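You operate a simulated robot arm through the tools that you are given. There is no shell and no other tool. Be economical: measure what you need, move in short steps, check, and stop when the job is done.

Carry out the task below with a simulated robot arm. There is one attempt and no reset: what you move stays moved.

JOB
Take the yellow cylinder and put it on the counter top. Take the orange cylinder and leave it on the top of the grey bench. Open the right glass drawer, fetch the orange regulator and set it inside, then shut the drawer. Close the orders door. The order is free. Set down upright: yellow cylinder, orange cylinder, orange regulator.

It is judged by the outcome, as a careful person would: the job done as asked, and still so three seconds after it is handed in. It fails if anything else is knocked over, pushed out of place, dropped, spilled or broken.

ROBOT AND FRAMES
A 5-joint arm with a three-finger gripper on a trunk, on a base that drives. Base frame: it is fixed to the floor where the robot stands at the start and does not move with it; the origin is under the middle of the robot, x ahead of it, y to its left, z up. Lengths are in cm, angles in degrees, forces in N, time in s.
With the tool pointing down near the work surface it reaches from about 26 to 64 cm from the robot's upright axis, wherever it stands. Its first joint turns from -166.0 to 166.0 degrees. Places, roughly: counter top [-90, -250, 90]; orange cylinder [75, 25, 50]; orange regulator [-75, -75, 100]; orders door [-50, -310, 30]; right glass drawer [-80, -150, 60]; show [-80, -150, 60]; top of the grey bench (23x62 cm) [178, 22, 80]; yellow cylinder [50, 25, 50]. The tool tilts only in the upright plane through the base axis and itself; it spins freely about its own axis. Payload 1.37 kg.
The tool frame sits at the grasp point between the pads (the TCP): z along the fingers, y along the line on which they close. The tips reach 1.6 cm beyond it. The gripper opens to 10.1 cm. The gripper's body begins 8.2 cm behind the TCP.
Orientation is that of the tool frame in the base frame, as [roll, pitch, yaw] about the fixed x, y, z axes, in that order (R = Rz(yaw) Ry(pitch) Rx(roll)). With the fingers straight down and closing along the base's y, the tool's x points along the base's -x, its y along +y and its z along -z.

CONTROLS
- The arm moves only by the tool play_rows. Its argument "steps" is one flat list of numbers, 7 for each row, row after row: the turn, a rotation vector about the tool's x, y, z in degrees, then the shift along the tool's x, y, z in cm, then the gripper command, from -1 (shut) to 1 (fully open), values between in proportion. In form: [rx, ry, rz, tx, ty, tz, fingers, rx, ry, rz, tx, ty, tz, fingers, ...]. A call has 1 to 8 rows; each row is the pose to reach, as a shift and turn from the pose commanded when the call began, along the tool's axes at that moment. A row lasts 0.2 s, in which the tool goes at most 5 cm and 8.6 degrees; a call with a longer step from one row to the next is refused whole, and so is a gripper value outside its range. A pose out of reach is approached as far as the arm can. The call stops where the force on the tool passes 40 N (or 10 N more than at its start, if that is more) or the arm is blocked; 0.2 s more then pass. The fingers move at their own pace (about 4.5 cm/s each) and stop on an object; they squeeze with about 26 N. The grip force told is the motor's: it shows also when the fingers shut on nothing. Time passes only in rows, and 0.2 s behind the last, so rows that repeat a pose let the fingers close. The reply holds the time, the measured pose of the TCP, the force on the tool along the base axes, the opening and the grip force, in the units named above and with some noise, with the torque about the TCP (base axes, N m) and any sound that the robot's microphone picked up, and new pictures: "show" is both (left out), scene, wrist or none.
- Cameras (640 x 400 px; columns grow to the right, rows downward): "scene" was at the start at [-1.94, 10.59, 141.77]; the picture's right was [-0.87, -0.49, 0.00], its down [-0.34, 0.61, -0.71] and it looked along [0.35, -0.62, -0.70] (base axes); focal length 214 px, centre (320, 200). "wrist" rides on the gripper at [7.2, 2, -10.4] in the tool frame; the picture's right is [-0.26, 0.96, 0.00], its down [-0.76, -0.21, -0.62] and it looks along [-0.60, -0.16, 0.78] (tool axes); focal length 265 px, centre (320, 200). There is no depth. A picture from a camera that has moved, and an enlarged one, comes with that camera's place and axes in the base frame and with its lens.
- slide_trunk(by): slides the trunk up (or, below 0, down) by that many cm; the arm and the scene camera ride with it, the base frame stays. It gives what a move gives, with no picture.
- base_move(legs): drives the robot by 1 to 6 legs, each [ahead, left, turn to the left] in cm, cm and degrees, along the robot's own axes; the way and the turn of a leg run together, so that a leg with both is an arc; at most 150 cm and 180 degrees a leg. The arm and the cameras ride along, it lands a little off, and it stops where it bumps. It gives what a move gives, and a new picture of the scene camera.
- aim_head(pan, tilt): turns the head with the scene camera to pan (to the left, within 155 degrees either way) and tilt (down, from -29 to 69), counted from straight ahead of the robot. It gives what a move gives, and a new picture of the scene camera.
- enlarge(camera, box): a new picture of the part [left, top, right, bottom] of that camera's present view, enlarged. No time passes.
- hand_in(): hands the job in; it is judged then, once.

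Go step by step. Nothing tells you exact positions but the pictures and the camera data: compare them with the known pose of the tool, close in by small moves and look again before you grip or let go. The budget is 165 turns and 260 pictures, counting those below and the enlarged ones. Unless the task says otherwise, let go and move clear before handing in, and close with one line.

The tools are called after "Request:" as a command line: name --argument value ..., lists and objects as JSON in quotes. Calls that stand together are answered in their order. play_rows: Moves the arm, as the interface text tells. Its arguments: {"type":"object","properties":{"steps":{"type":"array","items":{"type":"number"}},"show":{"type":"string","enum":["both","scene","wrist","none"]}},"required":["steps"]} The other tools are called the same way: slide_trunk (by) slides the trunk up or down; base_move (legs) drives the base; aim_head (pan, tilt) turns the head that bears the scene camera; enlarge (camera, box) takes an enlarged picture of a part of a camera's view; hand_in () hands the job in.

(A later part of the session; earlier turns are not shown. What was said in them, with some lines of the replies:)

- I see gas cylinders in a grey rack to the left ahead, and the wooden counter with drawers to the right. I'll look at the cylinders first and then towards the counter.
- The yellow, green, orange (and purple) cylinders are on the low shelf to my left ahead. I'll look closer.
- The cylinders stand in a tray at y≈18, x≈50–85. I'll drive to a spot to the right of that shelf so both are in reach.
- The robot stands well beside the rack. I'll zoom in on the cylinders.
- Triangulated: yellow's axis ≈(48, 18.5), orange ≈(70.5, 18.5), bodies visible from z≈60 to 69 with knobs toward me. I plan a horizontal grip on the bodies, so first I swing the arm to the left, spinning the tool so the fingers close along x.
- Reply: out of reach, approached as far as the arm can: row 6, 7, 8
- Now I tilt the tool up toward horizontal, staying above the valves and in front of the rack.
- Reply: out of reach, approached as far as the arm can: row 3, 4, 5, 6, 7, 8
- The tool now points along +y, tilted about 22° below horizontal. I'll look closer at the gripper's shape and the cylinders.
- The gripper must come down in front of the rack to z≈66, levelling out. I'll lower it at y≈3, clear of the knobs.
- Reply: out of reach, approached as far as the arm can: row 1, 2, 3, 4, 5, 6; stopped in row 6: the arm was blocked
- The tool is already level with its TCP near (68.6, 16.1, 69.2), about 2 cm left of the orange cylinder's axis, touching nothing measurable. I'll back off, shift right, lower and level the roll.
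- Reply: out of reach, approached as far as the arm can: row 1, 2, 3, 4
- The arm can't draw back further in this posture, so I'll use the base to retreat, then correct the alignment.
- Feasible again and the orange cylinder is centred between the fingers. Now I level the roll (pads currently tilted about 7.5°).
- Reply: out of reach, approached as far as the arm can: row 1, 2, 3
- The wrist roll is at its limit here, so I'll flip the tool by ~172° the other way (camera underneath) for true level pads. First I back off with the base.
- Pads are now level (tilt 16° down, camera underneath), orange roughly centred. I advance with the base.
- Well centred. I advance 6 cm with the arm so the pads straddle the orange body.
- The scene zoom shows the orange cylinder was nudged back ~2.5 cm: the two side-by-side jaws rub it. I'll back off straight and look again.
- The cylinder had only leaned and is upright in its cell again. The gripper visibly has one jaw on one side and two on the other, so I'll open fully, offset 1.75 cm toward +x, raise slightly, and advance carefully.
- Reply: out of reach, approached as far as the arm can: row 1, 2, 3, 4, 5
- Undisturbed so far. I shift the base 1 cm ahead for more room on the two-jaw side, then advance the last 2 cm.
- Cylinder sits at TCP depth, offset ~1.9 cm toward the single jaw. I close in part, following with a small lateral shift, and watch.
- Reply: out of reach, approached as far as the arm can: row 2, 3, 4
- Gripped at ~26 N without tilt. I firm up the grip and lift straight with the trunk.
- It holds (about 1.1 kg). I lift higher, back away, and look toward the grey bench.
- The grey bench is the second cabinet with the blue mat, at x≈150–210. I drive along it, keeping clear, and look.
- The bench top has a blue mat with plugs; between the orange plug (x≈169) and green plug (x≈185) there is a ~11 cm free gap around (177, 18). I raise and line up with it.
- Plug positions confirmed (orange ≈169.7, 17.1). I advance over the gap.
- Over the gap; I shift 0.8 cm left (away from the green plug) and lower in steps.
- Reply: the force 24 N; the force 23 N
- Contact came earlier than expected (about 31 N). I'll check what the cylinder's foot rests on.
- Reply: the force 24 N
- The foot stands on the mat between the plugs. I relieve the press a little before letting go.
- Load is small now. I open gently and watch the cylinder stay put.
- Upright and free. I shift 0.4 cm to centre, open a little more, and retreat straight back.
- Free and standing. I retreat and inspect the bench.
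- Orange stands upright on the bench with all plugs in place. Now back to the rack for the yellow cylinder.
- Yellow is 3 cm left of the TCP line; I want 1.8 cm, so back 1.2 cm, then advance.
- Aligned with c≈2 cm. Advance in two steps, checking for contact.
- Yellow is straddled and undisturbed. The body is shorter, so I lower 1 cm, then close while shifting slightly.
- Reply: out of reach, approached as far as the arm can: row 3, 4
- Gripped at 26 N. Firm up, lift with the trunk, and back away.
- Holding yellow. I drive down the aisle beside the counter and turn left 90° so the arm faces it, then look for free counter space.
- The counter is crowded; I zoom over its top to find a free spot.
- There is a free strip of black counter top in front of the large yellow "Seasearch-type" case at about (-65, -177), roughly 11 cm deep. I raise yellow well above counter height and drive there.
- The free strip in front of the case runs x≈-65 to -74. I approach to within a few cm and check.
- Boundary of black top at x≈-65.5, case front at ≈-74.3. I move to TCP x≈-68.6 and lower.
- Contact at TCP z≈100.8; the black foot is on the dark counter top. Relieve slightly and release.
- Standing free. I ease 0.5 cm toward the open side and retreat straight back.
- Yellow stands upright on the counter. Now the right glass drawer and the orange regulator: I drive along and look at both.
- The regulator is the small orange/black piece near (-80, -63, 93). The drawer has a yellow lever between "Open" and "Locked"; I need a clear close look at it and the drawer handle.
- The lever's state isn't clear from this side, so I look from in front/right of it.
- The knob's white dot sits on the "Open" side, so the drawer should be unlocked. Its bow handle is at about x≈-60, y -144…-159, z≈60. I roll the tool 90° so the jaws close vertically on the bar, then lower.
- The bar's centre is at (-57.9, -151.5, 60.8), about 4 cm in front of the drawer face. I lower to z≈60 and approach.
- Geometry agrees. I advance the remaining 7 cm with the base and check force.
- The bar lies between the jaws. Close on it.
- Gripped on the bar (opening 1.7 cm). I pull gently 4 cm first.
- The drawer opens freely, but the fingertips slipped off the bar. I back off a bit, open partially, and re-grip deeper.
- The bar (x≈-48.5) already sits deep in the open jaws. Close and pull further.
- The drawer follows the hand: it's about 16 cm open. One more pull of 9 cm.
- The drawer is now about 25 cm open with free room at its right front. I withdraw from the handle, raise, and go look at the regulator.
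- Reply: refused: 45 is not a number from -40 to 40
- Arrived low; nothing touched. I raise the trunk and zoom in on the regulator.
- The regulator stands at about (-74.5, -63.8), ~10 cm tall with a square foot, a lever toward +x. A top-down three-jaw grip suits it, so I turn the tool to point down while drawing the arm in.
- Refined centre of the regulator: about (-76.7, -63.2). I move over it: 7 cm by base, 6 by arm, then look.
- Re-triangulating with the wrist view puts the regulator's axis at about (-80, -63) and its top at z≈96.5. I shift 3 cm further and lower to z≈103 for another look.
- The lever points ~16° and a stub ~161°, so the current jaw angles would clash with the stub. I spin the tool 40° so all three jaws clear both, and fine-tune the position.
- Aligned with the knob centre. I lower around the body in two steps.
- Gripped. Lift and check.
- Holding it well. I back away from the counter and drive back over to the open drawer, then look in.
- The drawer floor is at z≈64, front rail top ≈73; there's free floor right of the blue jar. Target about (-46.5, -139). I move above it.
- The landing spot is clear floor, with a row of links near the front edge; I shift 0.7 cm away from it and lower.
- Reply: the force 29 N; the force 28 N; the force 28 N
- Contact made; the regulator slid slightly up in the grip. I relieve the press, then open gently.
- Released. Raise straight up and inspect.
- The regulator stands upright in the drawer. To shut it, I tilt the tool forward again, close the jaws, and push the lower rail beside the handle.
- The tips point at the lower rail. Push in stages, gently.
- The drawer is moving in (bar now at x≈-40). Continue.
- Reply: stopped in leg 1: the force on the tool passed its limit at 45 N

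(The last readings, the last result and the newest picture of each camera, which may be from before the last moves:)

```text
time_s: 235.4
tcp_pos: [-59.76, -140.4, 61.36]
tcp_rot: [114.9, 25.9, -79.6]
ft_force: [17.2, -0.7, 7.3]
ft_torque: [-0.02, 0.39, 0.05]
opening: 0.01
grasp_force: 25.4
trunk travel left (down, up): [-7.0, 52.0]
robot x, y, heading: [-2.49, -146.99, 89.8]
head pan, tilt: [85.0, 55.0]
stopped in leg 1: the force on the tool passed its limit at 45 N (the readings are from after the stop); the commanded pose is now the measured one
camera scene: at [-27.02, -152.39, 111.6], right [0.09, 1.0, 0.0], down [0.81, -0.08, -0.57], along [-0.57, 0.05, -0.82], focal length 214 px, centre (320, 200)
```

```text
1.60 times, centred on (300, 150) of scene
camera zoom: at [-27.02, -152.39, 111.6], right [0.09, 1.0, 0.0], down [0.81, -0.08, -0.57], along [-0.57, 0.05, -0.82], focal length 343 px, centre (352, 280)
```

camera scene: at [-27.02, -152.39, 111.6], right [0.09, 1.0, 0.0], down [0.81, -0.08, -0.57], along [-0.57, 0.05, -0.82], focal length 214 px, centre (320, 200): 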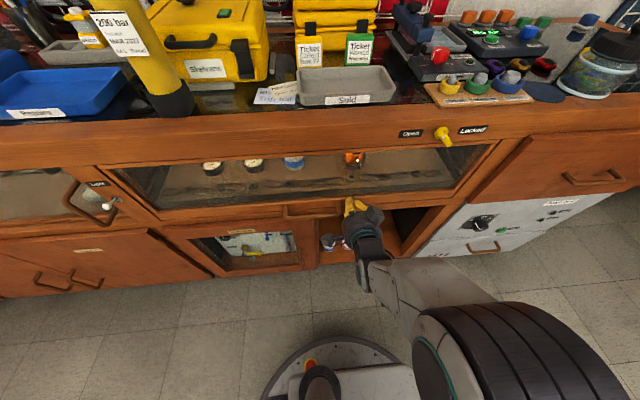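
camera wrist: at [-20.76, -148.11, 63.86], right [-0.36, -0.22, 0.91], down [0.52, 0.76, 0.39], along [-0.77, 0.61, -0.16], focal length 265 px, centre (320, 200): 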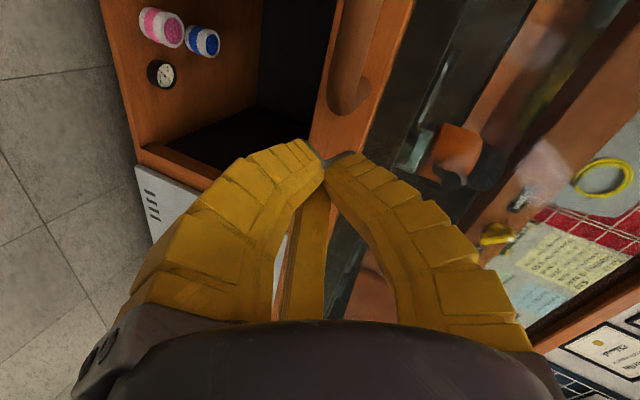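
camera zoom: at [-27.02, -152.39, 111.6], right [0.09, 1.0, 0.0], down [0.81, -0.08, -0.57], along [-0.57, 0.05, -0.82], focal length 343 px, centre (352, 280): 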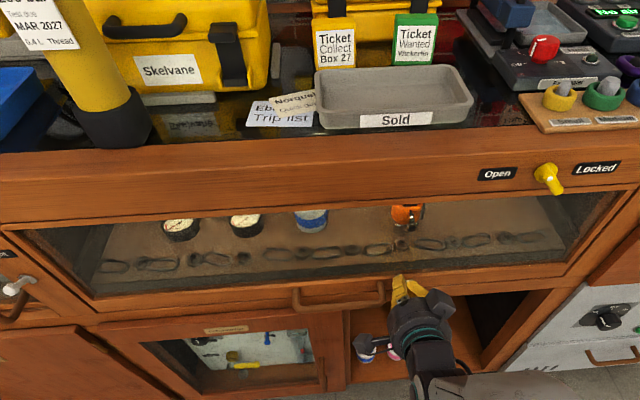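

The drawer is shut flush. I withdraw and drive to look at the Orders door.

Request:
base_move --legs '[[0, -42, 0], [-75, 0, 0]]'

Request:
aim_head --pan 115 --tilt 40

Request:
enlarge --camera "scene" --box '[160, 120, 480, 340]'

```text
time_s: 241.7
tcp_pos: [-17.64, -216.79, 61.09]
tcp_rot: [115.0, 25.8, -78.7]
ft_force: [-0.4, 0.1, 0.6]
ft_torque: [-0.01, 0.02, 0.03]
opening: 0.0
grasp_force: 25.8
trunk travel left (down, up): [-7.0, 52.0]
robot x, y, heading: [40.37, -223.22, 90.5]
head pan, tilt: [85.0, 55.0]
camera scene: at [15.21, -228.34, 111.55], right [0.08, 1.0, 0.0], down [0.82, -0.06, -0.57], along [-0.57, 0.05, -0.82], focal length 214 px, centre (320, 200)
```

scene: 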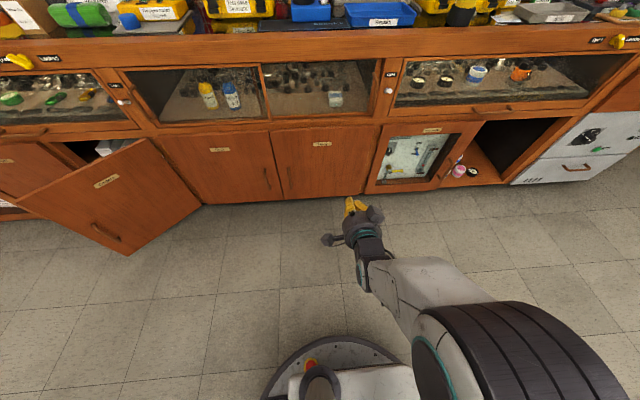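

```text
time_s: 242.6
tcp_pos: [-17.59, -216.78, 61.24]
tcp_rot: [115.2, 25.8, -78.7]
ft_force: [0.4, 0.0, -0.4]
ft_torque: [0.0, 0.0, 0.03]
opening: 0.0
grasp_force: 26.3
trunk travel left (down, up): [-7.0, 52.0]
robot x, y, heading: [40.01, -222.9, 90.6]
head pan, tilt: [115.0, 40.0]
camera scene: at [14.72, -232.56, 113.62], right [-0.43, 0.9, 0.0], down [0.58, 0.28, -0.77], along [-0.69, -0.33, -0.64], focal length 214 px, centre (320, 200)
```

scene: 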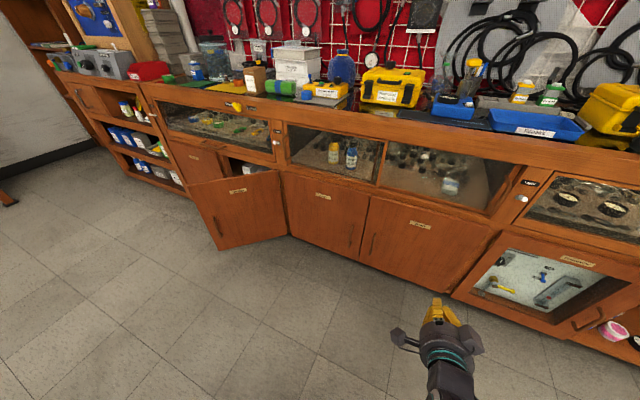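

```text
1.82 times, centred on (320, 230) of scene
camera zoom: at [14.72, -232.56, 113.62], right [-0.43, 0.9, 0.0], down [0.58, 0.28, -0.77], along [-0.69, -0.33, -0.64], focal length 390 px, centre (320, 146)
```

zoom: 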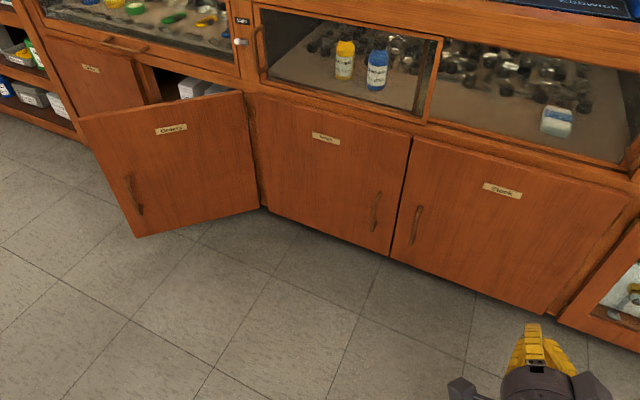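

The Orders door is hinged at about (-62, -294), its free edge at (-33, -325), top at z≈51. I lower the closed gripper to z≈43 and drive to y≈-316 to push it shut.

Request:
slide_trunk --by -6.5

Request:
play_rows --steps '[0, 0, 0, 0, 0, 0, -1]' --show "none"

```text
time_s: 243.7
tcp_pos: [-17.63, -216.79, 54.62]
tcp_rot: [115.1, 25.8, -78.6]
ft_force: [-0.1, 0.0, 0.3]
ft_torque: [-0.02, 0.04, -0.02]
opening: 0.04
grasp_force: 26.4
trunk travel left (down, up): [-0.5, 58.5]
robot x, y, heading: [39.93, -222.96, 90.7]
head pan, tilt: [115.0, 40.0]
```

```text
time_s: 244.1
tcp_pos: [-17.62, -216.78, 54.69]
tcp_rot: [115.1, 25.7, -78.6]
ft_force: [-0.2, 0.6, 0.4]
ft_torque: [0.01, 0.0, -0.01]
opening: 0.0
grasp_force: 26.2
trunk travel left (down, up): [-0.5, 58.5]
robot x, y, heading: [39.74, -223.03, 90.2]
head pan, tilt: [115.0, 40.0]
```

Request:
play_rows --steps '[0, 0, 0, 1.67, -3.13, 1.47, -1, 0, 0, 0, 3.33, -6.27, 2.93, -1, 0, 0, 0, 5, -9.4, 4.4, -1, 0, 0, 0, 5, -9.4, 4.4, -1]' --show "none"

Request:
base_move --legs '[[-99.5, 0, 0]]'

Request:
aim_head --pan 80 --tilt 50

```text
time_s: 245.1
tcp_pos: [-17.63, -216.89, 43.21]
tcp_rot: [115.1, 25.7, -78.6]
ft_force: [0.2, 0.6, -0.2]
ft_torque: [0.01, 0.03, 0.04]
opening: 0.0
grasp_force: 26.0
trunk travel left (down, up): [-0.5, 58.5]
robot x, y, heading: [40.44, -223.22, 90.6]
head pan, tilt: [115.0, 40.0]
```

```text
time_s: 250.3
tcp_pos: [-16.79, -317.41, 43.23]
tcp_rot: [115.1, 25.8, -78.4]
ft_force: [0.0, 0.7, -0.2]
ft_torque: [0.01, 0.02, -0.01]
opening: 0.0
grasp_force: 26.3
trunk travel left (down, up): [-0.5, 58.5]
robot x, y, heading: [40.75, -323.68, 90.5]
head pan, tilt: [115.0, 40.0]
camera scene: at [15.57, -333.16, 107.12], right [-0.43, 0.9, 0.0], down [0.58, 0.28, -0.77], along [-0.69, -0.33, -0.64], focal length 214 px, centre (320, 200)
```

scene: 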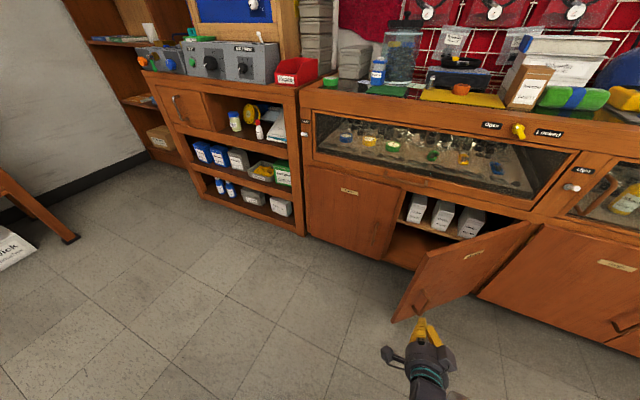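

```text
time_s: 251.3
tcp_pos: [-16.79, -317.31, 43.26]
tcp_rot: [115.1, 25.8, -78.5]
ft_force: [-0.6, 0.4, -0.9]
ft_torque: [0.01, -0.02, 0.0]
opening: 0.01
grasp_force: 26.1
trunk travel left (down, up): [-0.5, 58.5]
robot x, y, heading: [40.77, -323.35, 90.4]
head pan, tilt: [80.0, 50.0]
camera scene: at [15.65, -328.24, 105.71], right [0.16, 0.99, 0.0], down [0.76, -0.13, -0.64], along [-0.63, 0.11, -0.77], focal length 214 px, centre (320, 200)
```

scene: 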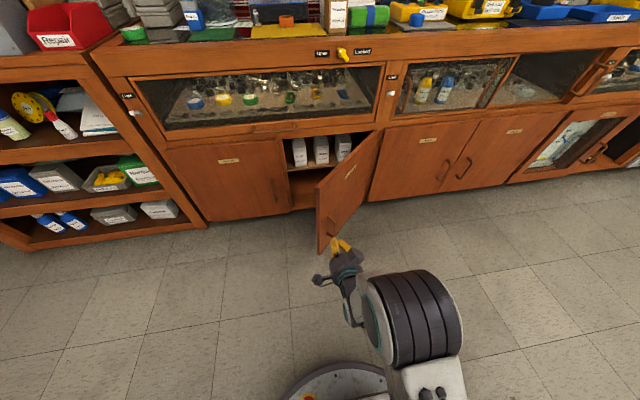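

Door edge at (-34, -320), hinge (-64, -288). I move to y≈-312 and push in stages.

Request:
base_move --legs '[[5.3, 0, 0], [0, 30, 0]]'

Request:
base_move --legs '[[0, 8, 0]]'

```text
time_s: 253.9
tcp_pos: [-47.41, -312.54, 43.22]
tcp_rot: [115.0, 25.7, -78.3]
ft_force: [-0.6, 0.4, 0.1]
ft_torque: [0.01, -0.02, 0.0]
opening: 0.01
grasp_force: 25.6
trunk travel left (down, up): [-0.5, 58.5]
robot x, y, heading: [10.19, -318.55, 90.7]
head pan, tilt: [80.0, 50.0]
camera scene: at [-14.98, -323.28, 105.7], right [0.16, 0.99, 0.0], down [0.76, -0.12, -0.64], along [-0.63, 0.1, -0.77], focal length 214 px, centre (320, 200)
```

scene: 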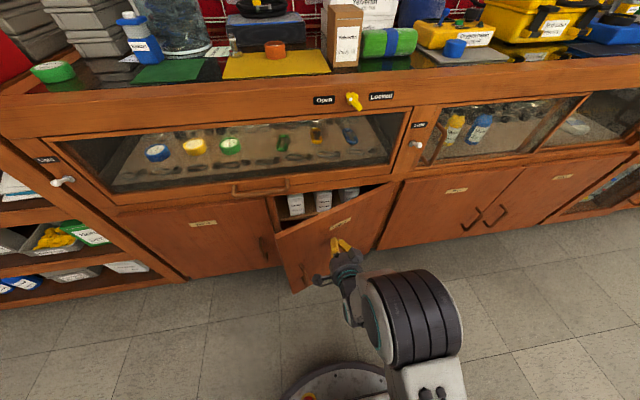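

```text
time_s: 254.9
tcp_pos: [-55.54, -312.74, 43.27]
tcp_rot: [115.0, 25.9, -78.3]
ft_force: [0.1, 0.4, -0.3]
ft_torque: [0.02, 0.02, -0.01]
opening: 0.0
grasp_force: 25.5
trunk travel left (down, up): [-0.5, 58.5]
robot x, y, heading: [1.85, -318.84, 91.0]
head pan, tilt: [80.0, 50.0]
camera scene: at [-23.05, -323.41, 105.7], right [0.16, 0.99, 0.0], down [0.76, -0.12, -0.64], along [-0.63, 0.1, -0.77], focal length 214 px, centre (320, 200)
```

scene: 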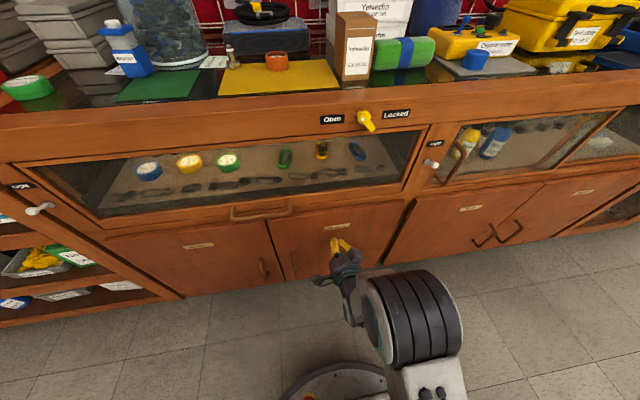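

The door is nearly shut. A few more centimetres until firm contact.

Request:
base_move --legs '[[0, 4, 0]]'

Request:
base_move --legs '[[0, 2.5, 0]]'

Request:
enlarge --camera "scene" --box '[160, 140, 480, 320]'

```text
time_s: 255.8
tcp_pos: [-57.53, -312.78, 43.1]
tcp_rot: [115.6, 25.7, -78.1]
ft_force: [11.5, -1.8, 6.9]
ft_torque: [-0.03, 0.27, 0.07]
opening: 0.0
grasp_force: 25.9
trunk travel left (down, up): [-0.5, 58.5]
robot x, y, heading: [-0.51, -318.8, 90.8]
head pan, tilt: [80.0, 50.0]
stopped in leg 1: the force on the tool passed its limit at 52 N (the readings are from after the stop); the commanded pose is now the measured one
camera scene: at [-25.31, -323.45, 105.72], right [0.16, 0.99, 0.0], down [0.76, -0.12, -0.64], along [-0.64, 0.1, -0.77], focal length 214 px, centre (320, 200)
```

scene: 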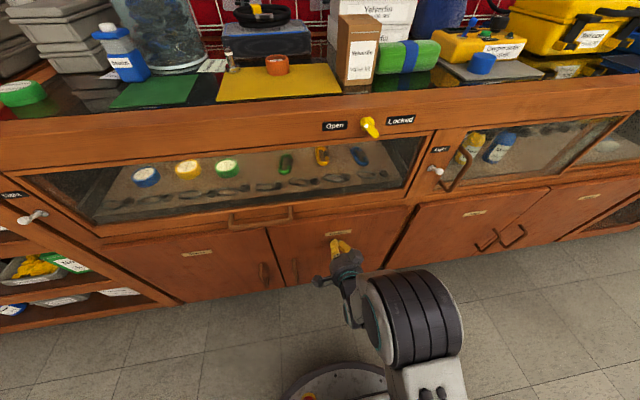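

```text
time_s: 256.6
tcp_pos: [-57.79, -312.85, 42.77]
tcp_rot: [116.2, 25.5, -77.9]
ft_force: [21.9, -1.4, 11.4]
ft_torque: [-0.03, 0.54, 0.05]
opening: 0.02
grasp_force: 28.5
trunk travel left (down, up): [-0.5, 58.5]
robot x, y, heading: [-1.02, -318.79, 90.5]
head pan, tilt: [80.0, 50.0]
stopped in leg 1: the force on the tool passed its limit at 48 N (the readings are from after the stop); the commanded pose is now the measured one
camera scene: at [-25.8, -323.45, 105.74], right [0.16, 0.99, 0.0], down [0.75, -0.12, -0.64], along [-0.64, 0.1, -0.77], focal length 214 px, centre (320, 200)
```

scene: 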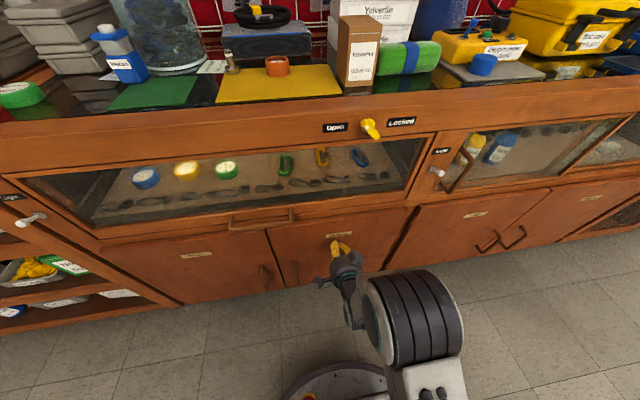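

```text
2.00 times, centred on (320, 230) of scene
camera zoom: at [-25.8, -323.45, 105.74], right [0.16, 0.99, 0.0], down [0.75, -0.12, -0.64], along [-0.64, 0.1, -0.77], focal length 429 px, centre (320, 140)
```

zoom: 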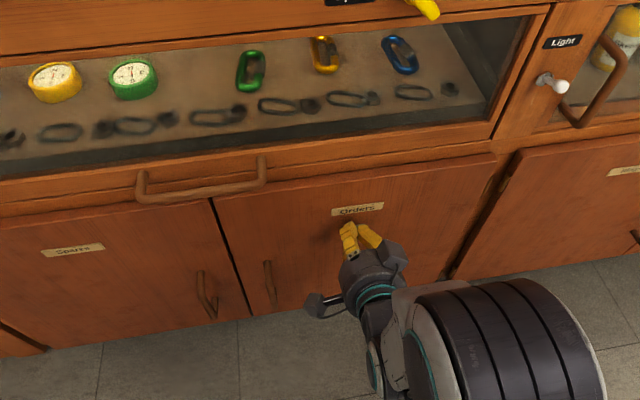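

The Orders door is flush with its neighbour. I withdraw and check it and the rest.

Request:
base_move --legs '[[0, -40, 0]]'

Request:
aim_head --pan 60 --tilt 25

Request:
enlarge --camera "scene" --box '[100, 120, 420, 300]'

```text
time_s: 259.1
tcp_pos: [-17.64, -312.26, 42.74]
tcp_rot: [116.2, 25.5, -77.8]
ft_force: [-0.7, -0.5, 0.2]
ft_torque: [0.01, -0.02, 0.03]
opening: 0.03
grasp_force: 27.6
trunk travel left (down, up): [-0.5, 58.5]
robot x, y, heading: [38.83, -318.38, 90.5]
head pan, tilt: [80.0, 50.0]
camera scene: at [14.2, -322.94, 105.7], right [0.16, 0.99, 0.0], down [0.76, -0.13, -0.64], along [-0.63, 0.11, -0.77], focal length 214 px, centre (320, 200)
```

scene: 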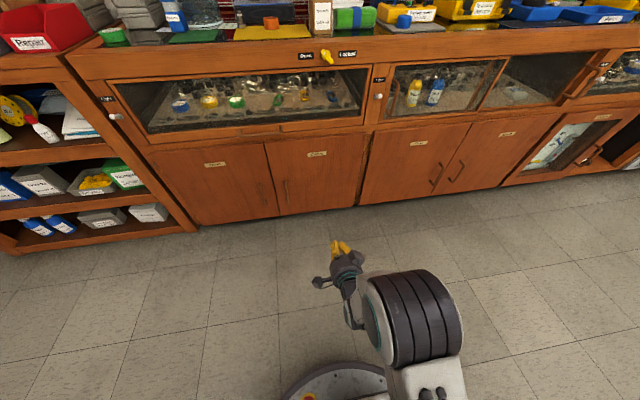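

```text
time_s: 260.0
tcp_pos: [-17.67, -312.21, 42.72]
tcp_rot: [116.3, 25.6, -77.9]
ft_force: [0.5, -1.7, -0.1]
ft_torque: [0.01, 0.0, 0.03]
opening: 0.0
grasp_force: 28.2
trunk travel left (down, up): [-0.5, 58.5]
robot x, y, heading: [39.25, -318.45, 90.9]
head pan, tilt: [60.0, 25.0]
camera scene: at [13.77, -319.68, 109.45], right [0.49, 0.87, 0.0], down [0.37, -0.21, -0.91], along [-0.79, 0.44, -0.42], focal length 214 px, centre (320, 200)
```

scene: 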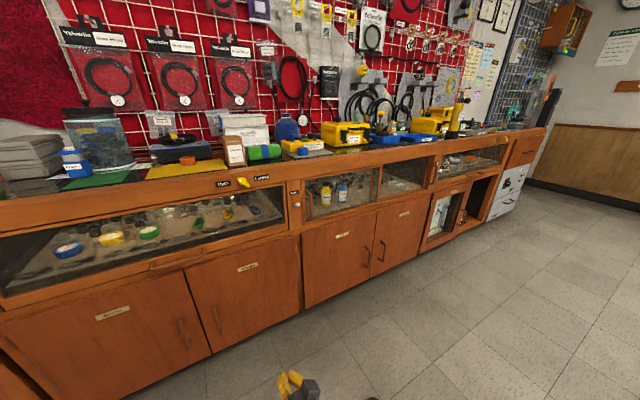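

```text
2.00 times, centred on (260, 210) of scene
camera zoom: at [13.77, -319.68, 109.45], right [0.49, 0.87, 0.0], down [0.37, -0.21, -0.91], along [-0.79, 0.44, -0.42], focal length 429 px, centre (440, 180)
```

zoom: 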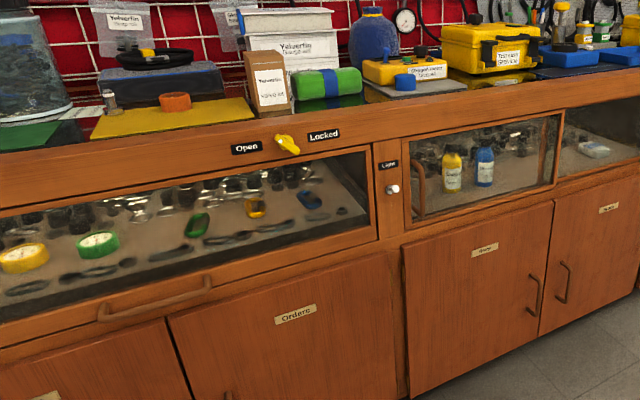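

Request:
enlarge --camera "scene" --box '[410, 90, 530, 190]'

```text
4.00 times, centred on (470, 140) of scene
camera zoom: at [13.77, -319.68, 109.45], right [0.49, 0.87, 0.0], down [0.37, -0.21, -0.91], along [-0.79, 0.44, -0.42], focal length 858 px, centre (-280, 440)
```

zoom: 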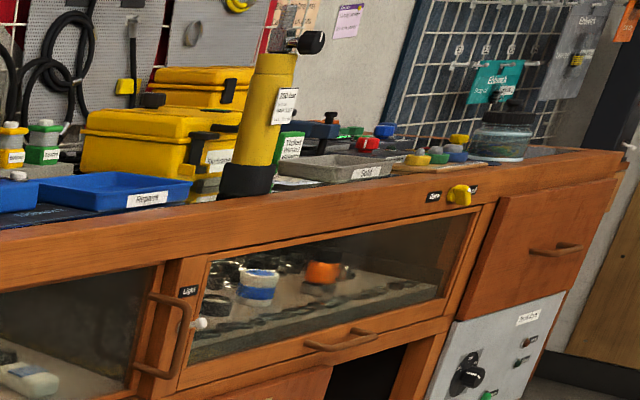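

The yellow cylinder is upright on the counter, the regulator is upright in the shut drawer, and the Orders door is closed. The orange cylinder was upright on the bench when I left it, and the gripper is clear of everything, so I hand in.

Request:
hand_in

```text
The job is handed in.
```

I did all four parts and handed the job in: the yellow cylinder is upright on the counter top, the orange cylinder is upright on the grey bench (standing on its blue mat), the orange regulator is upright in the shut right glass drawer, and the Orders door is closed.
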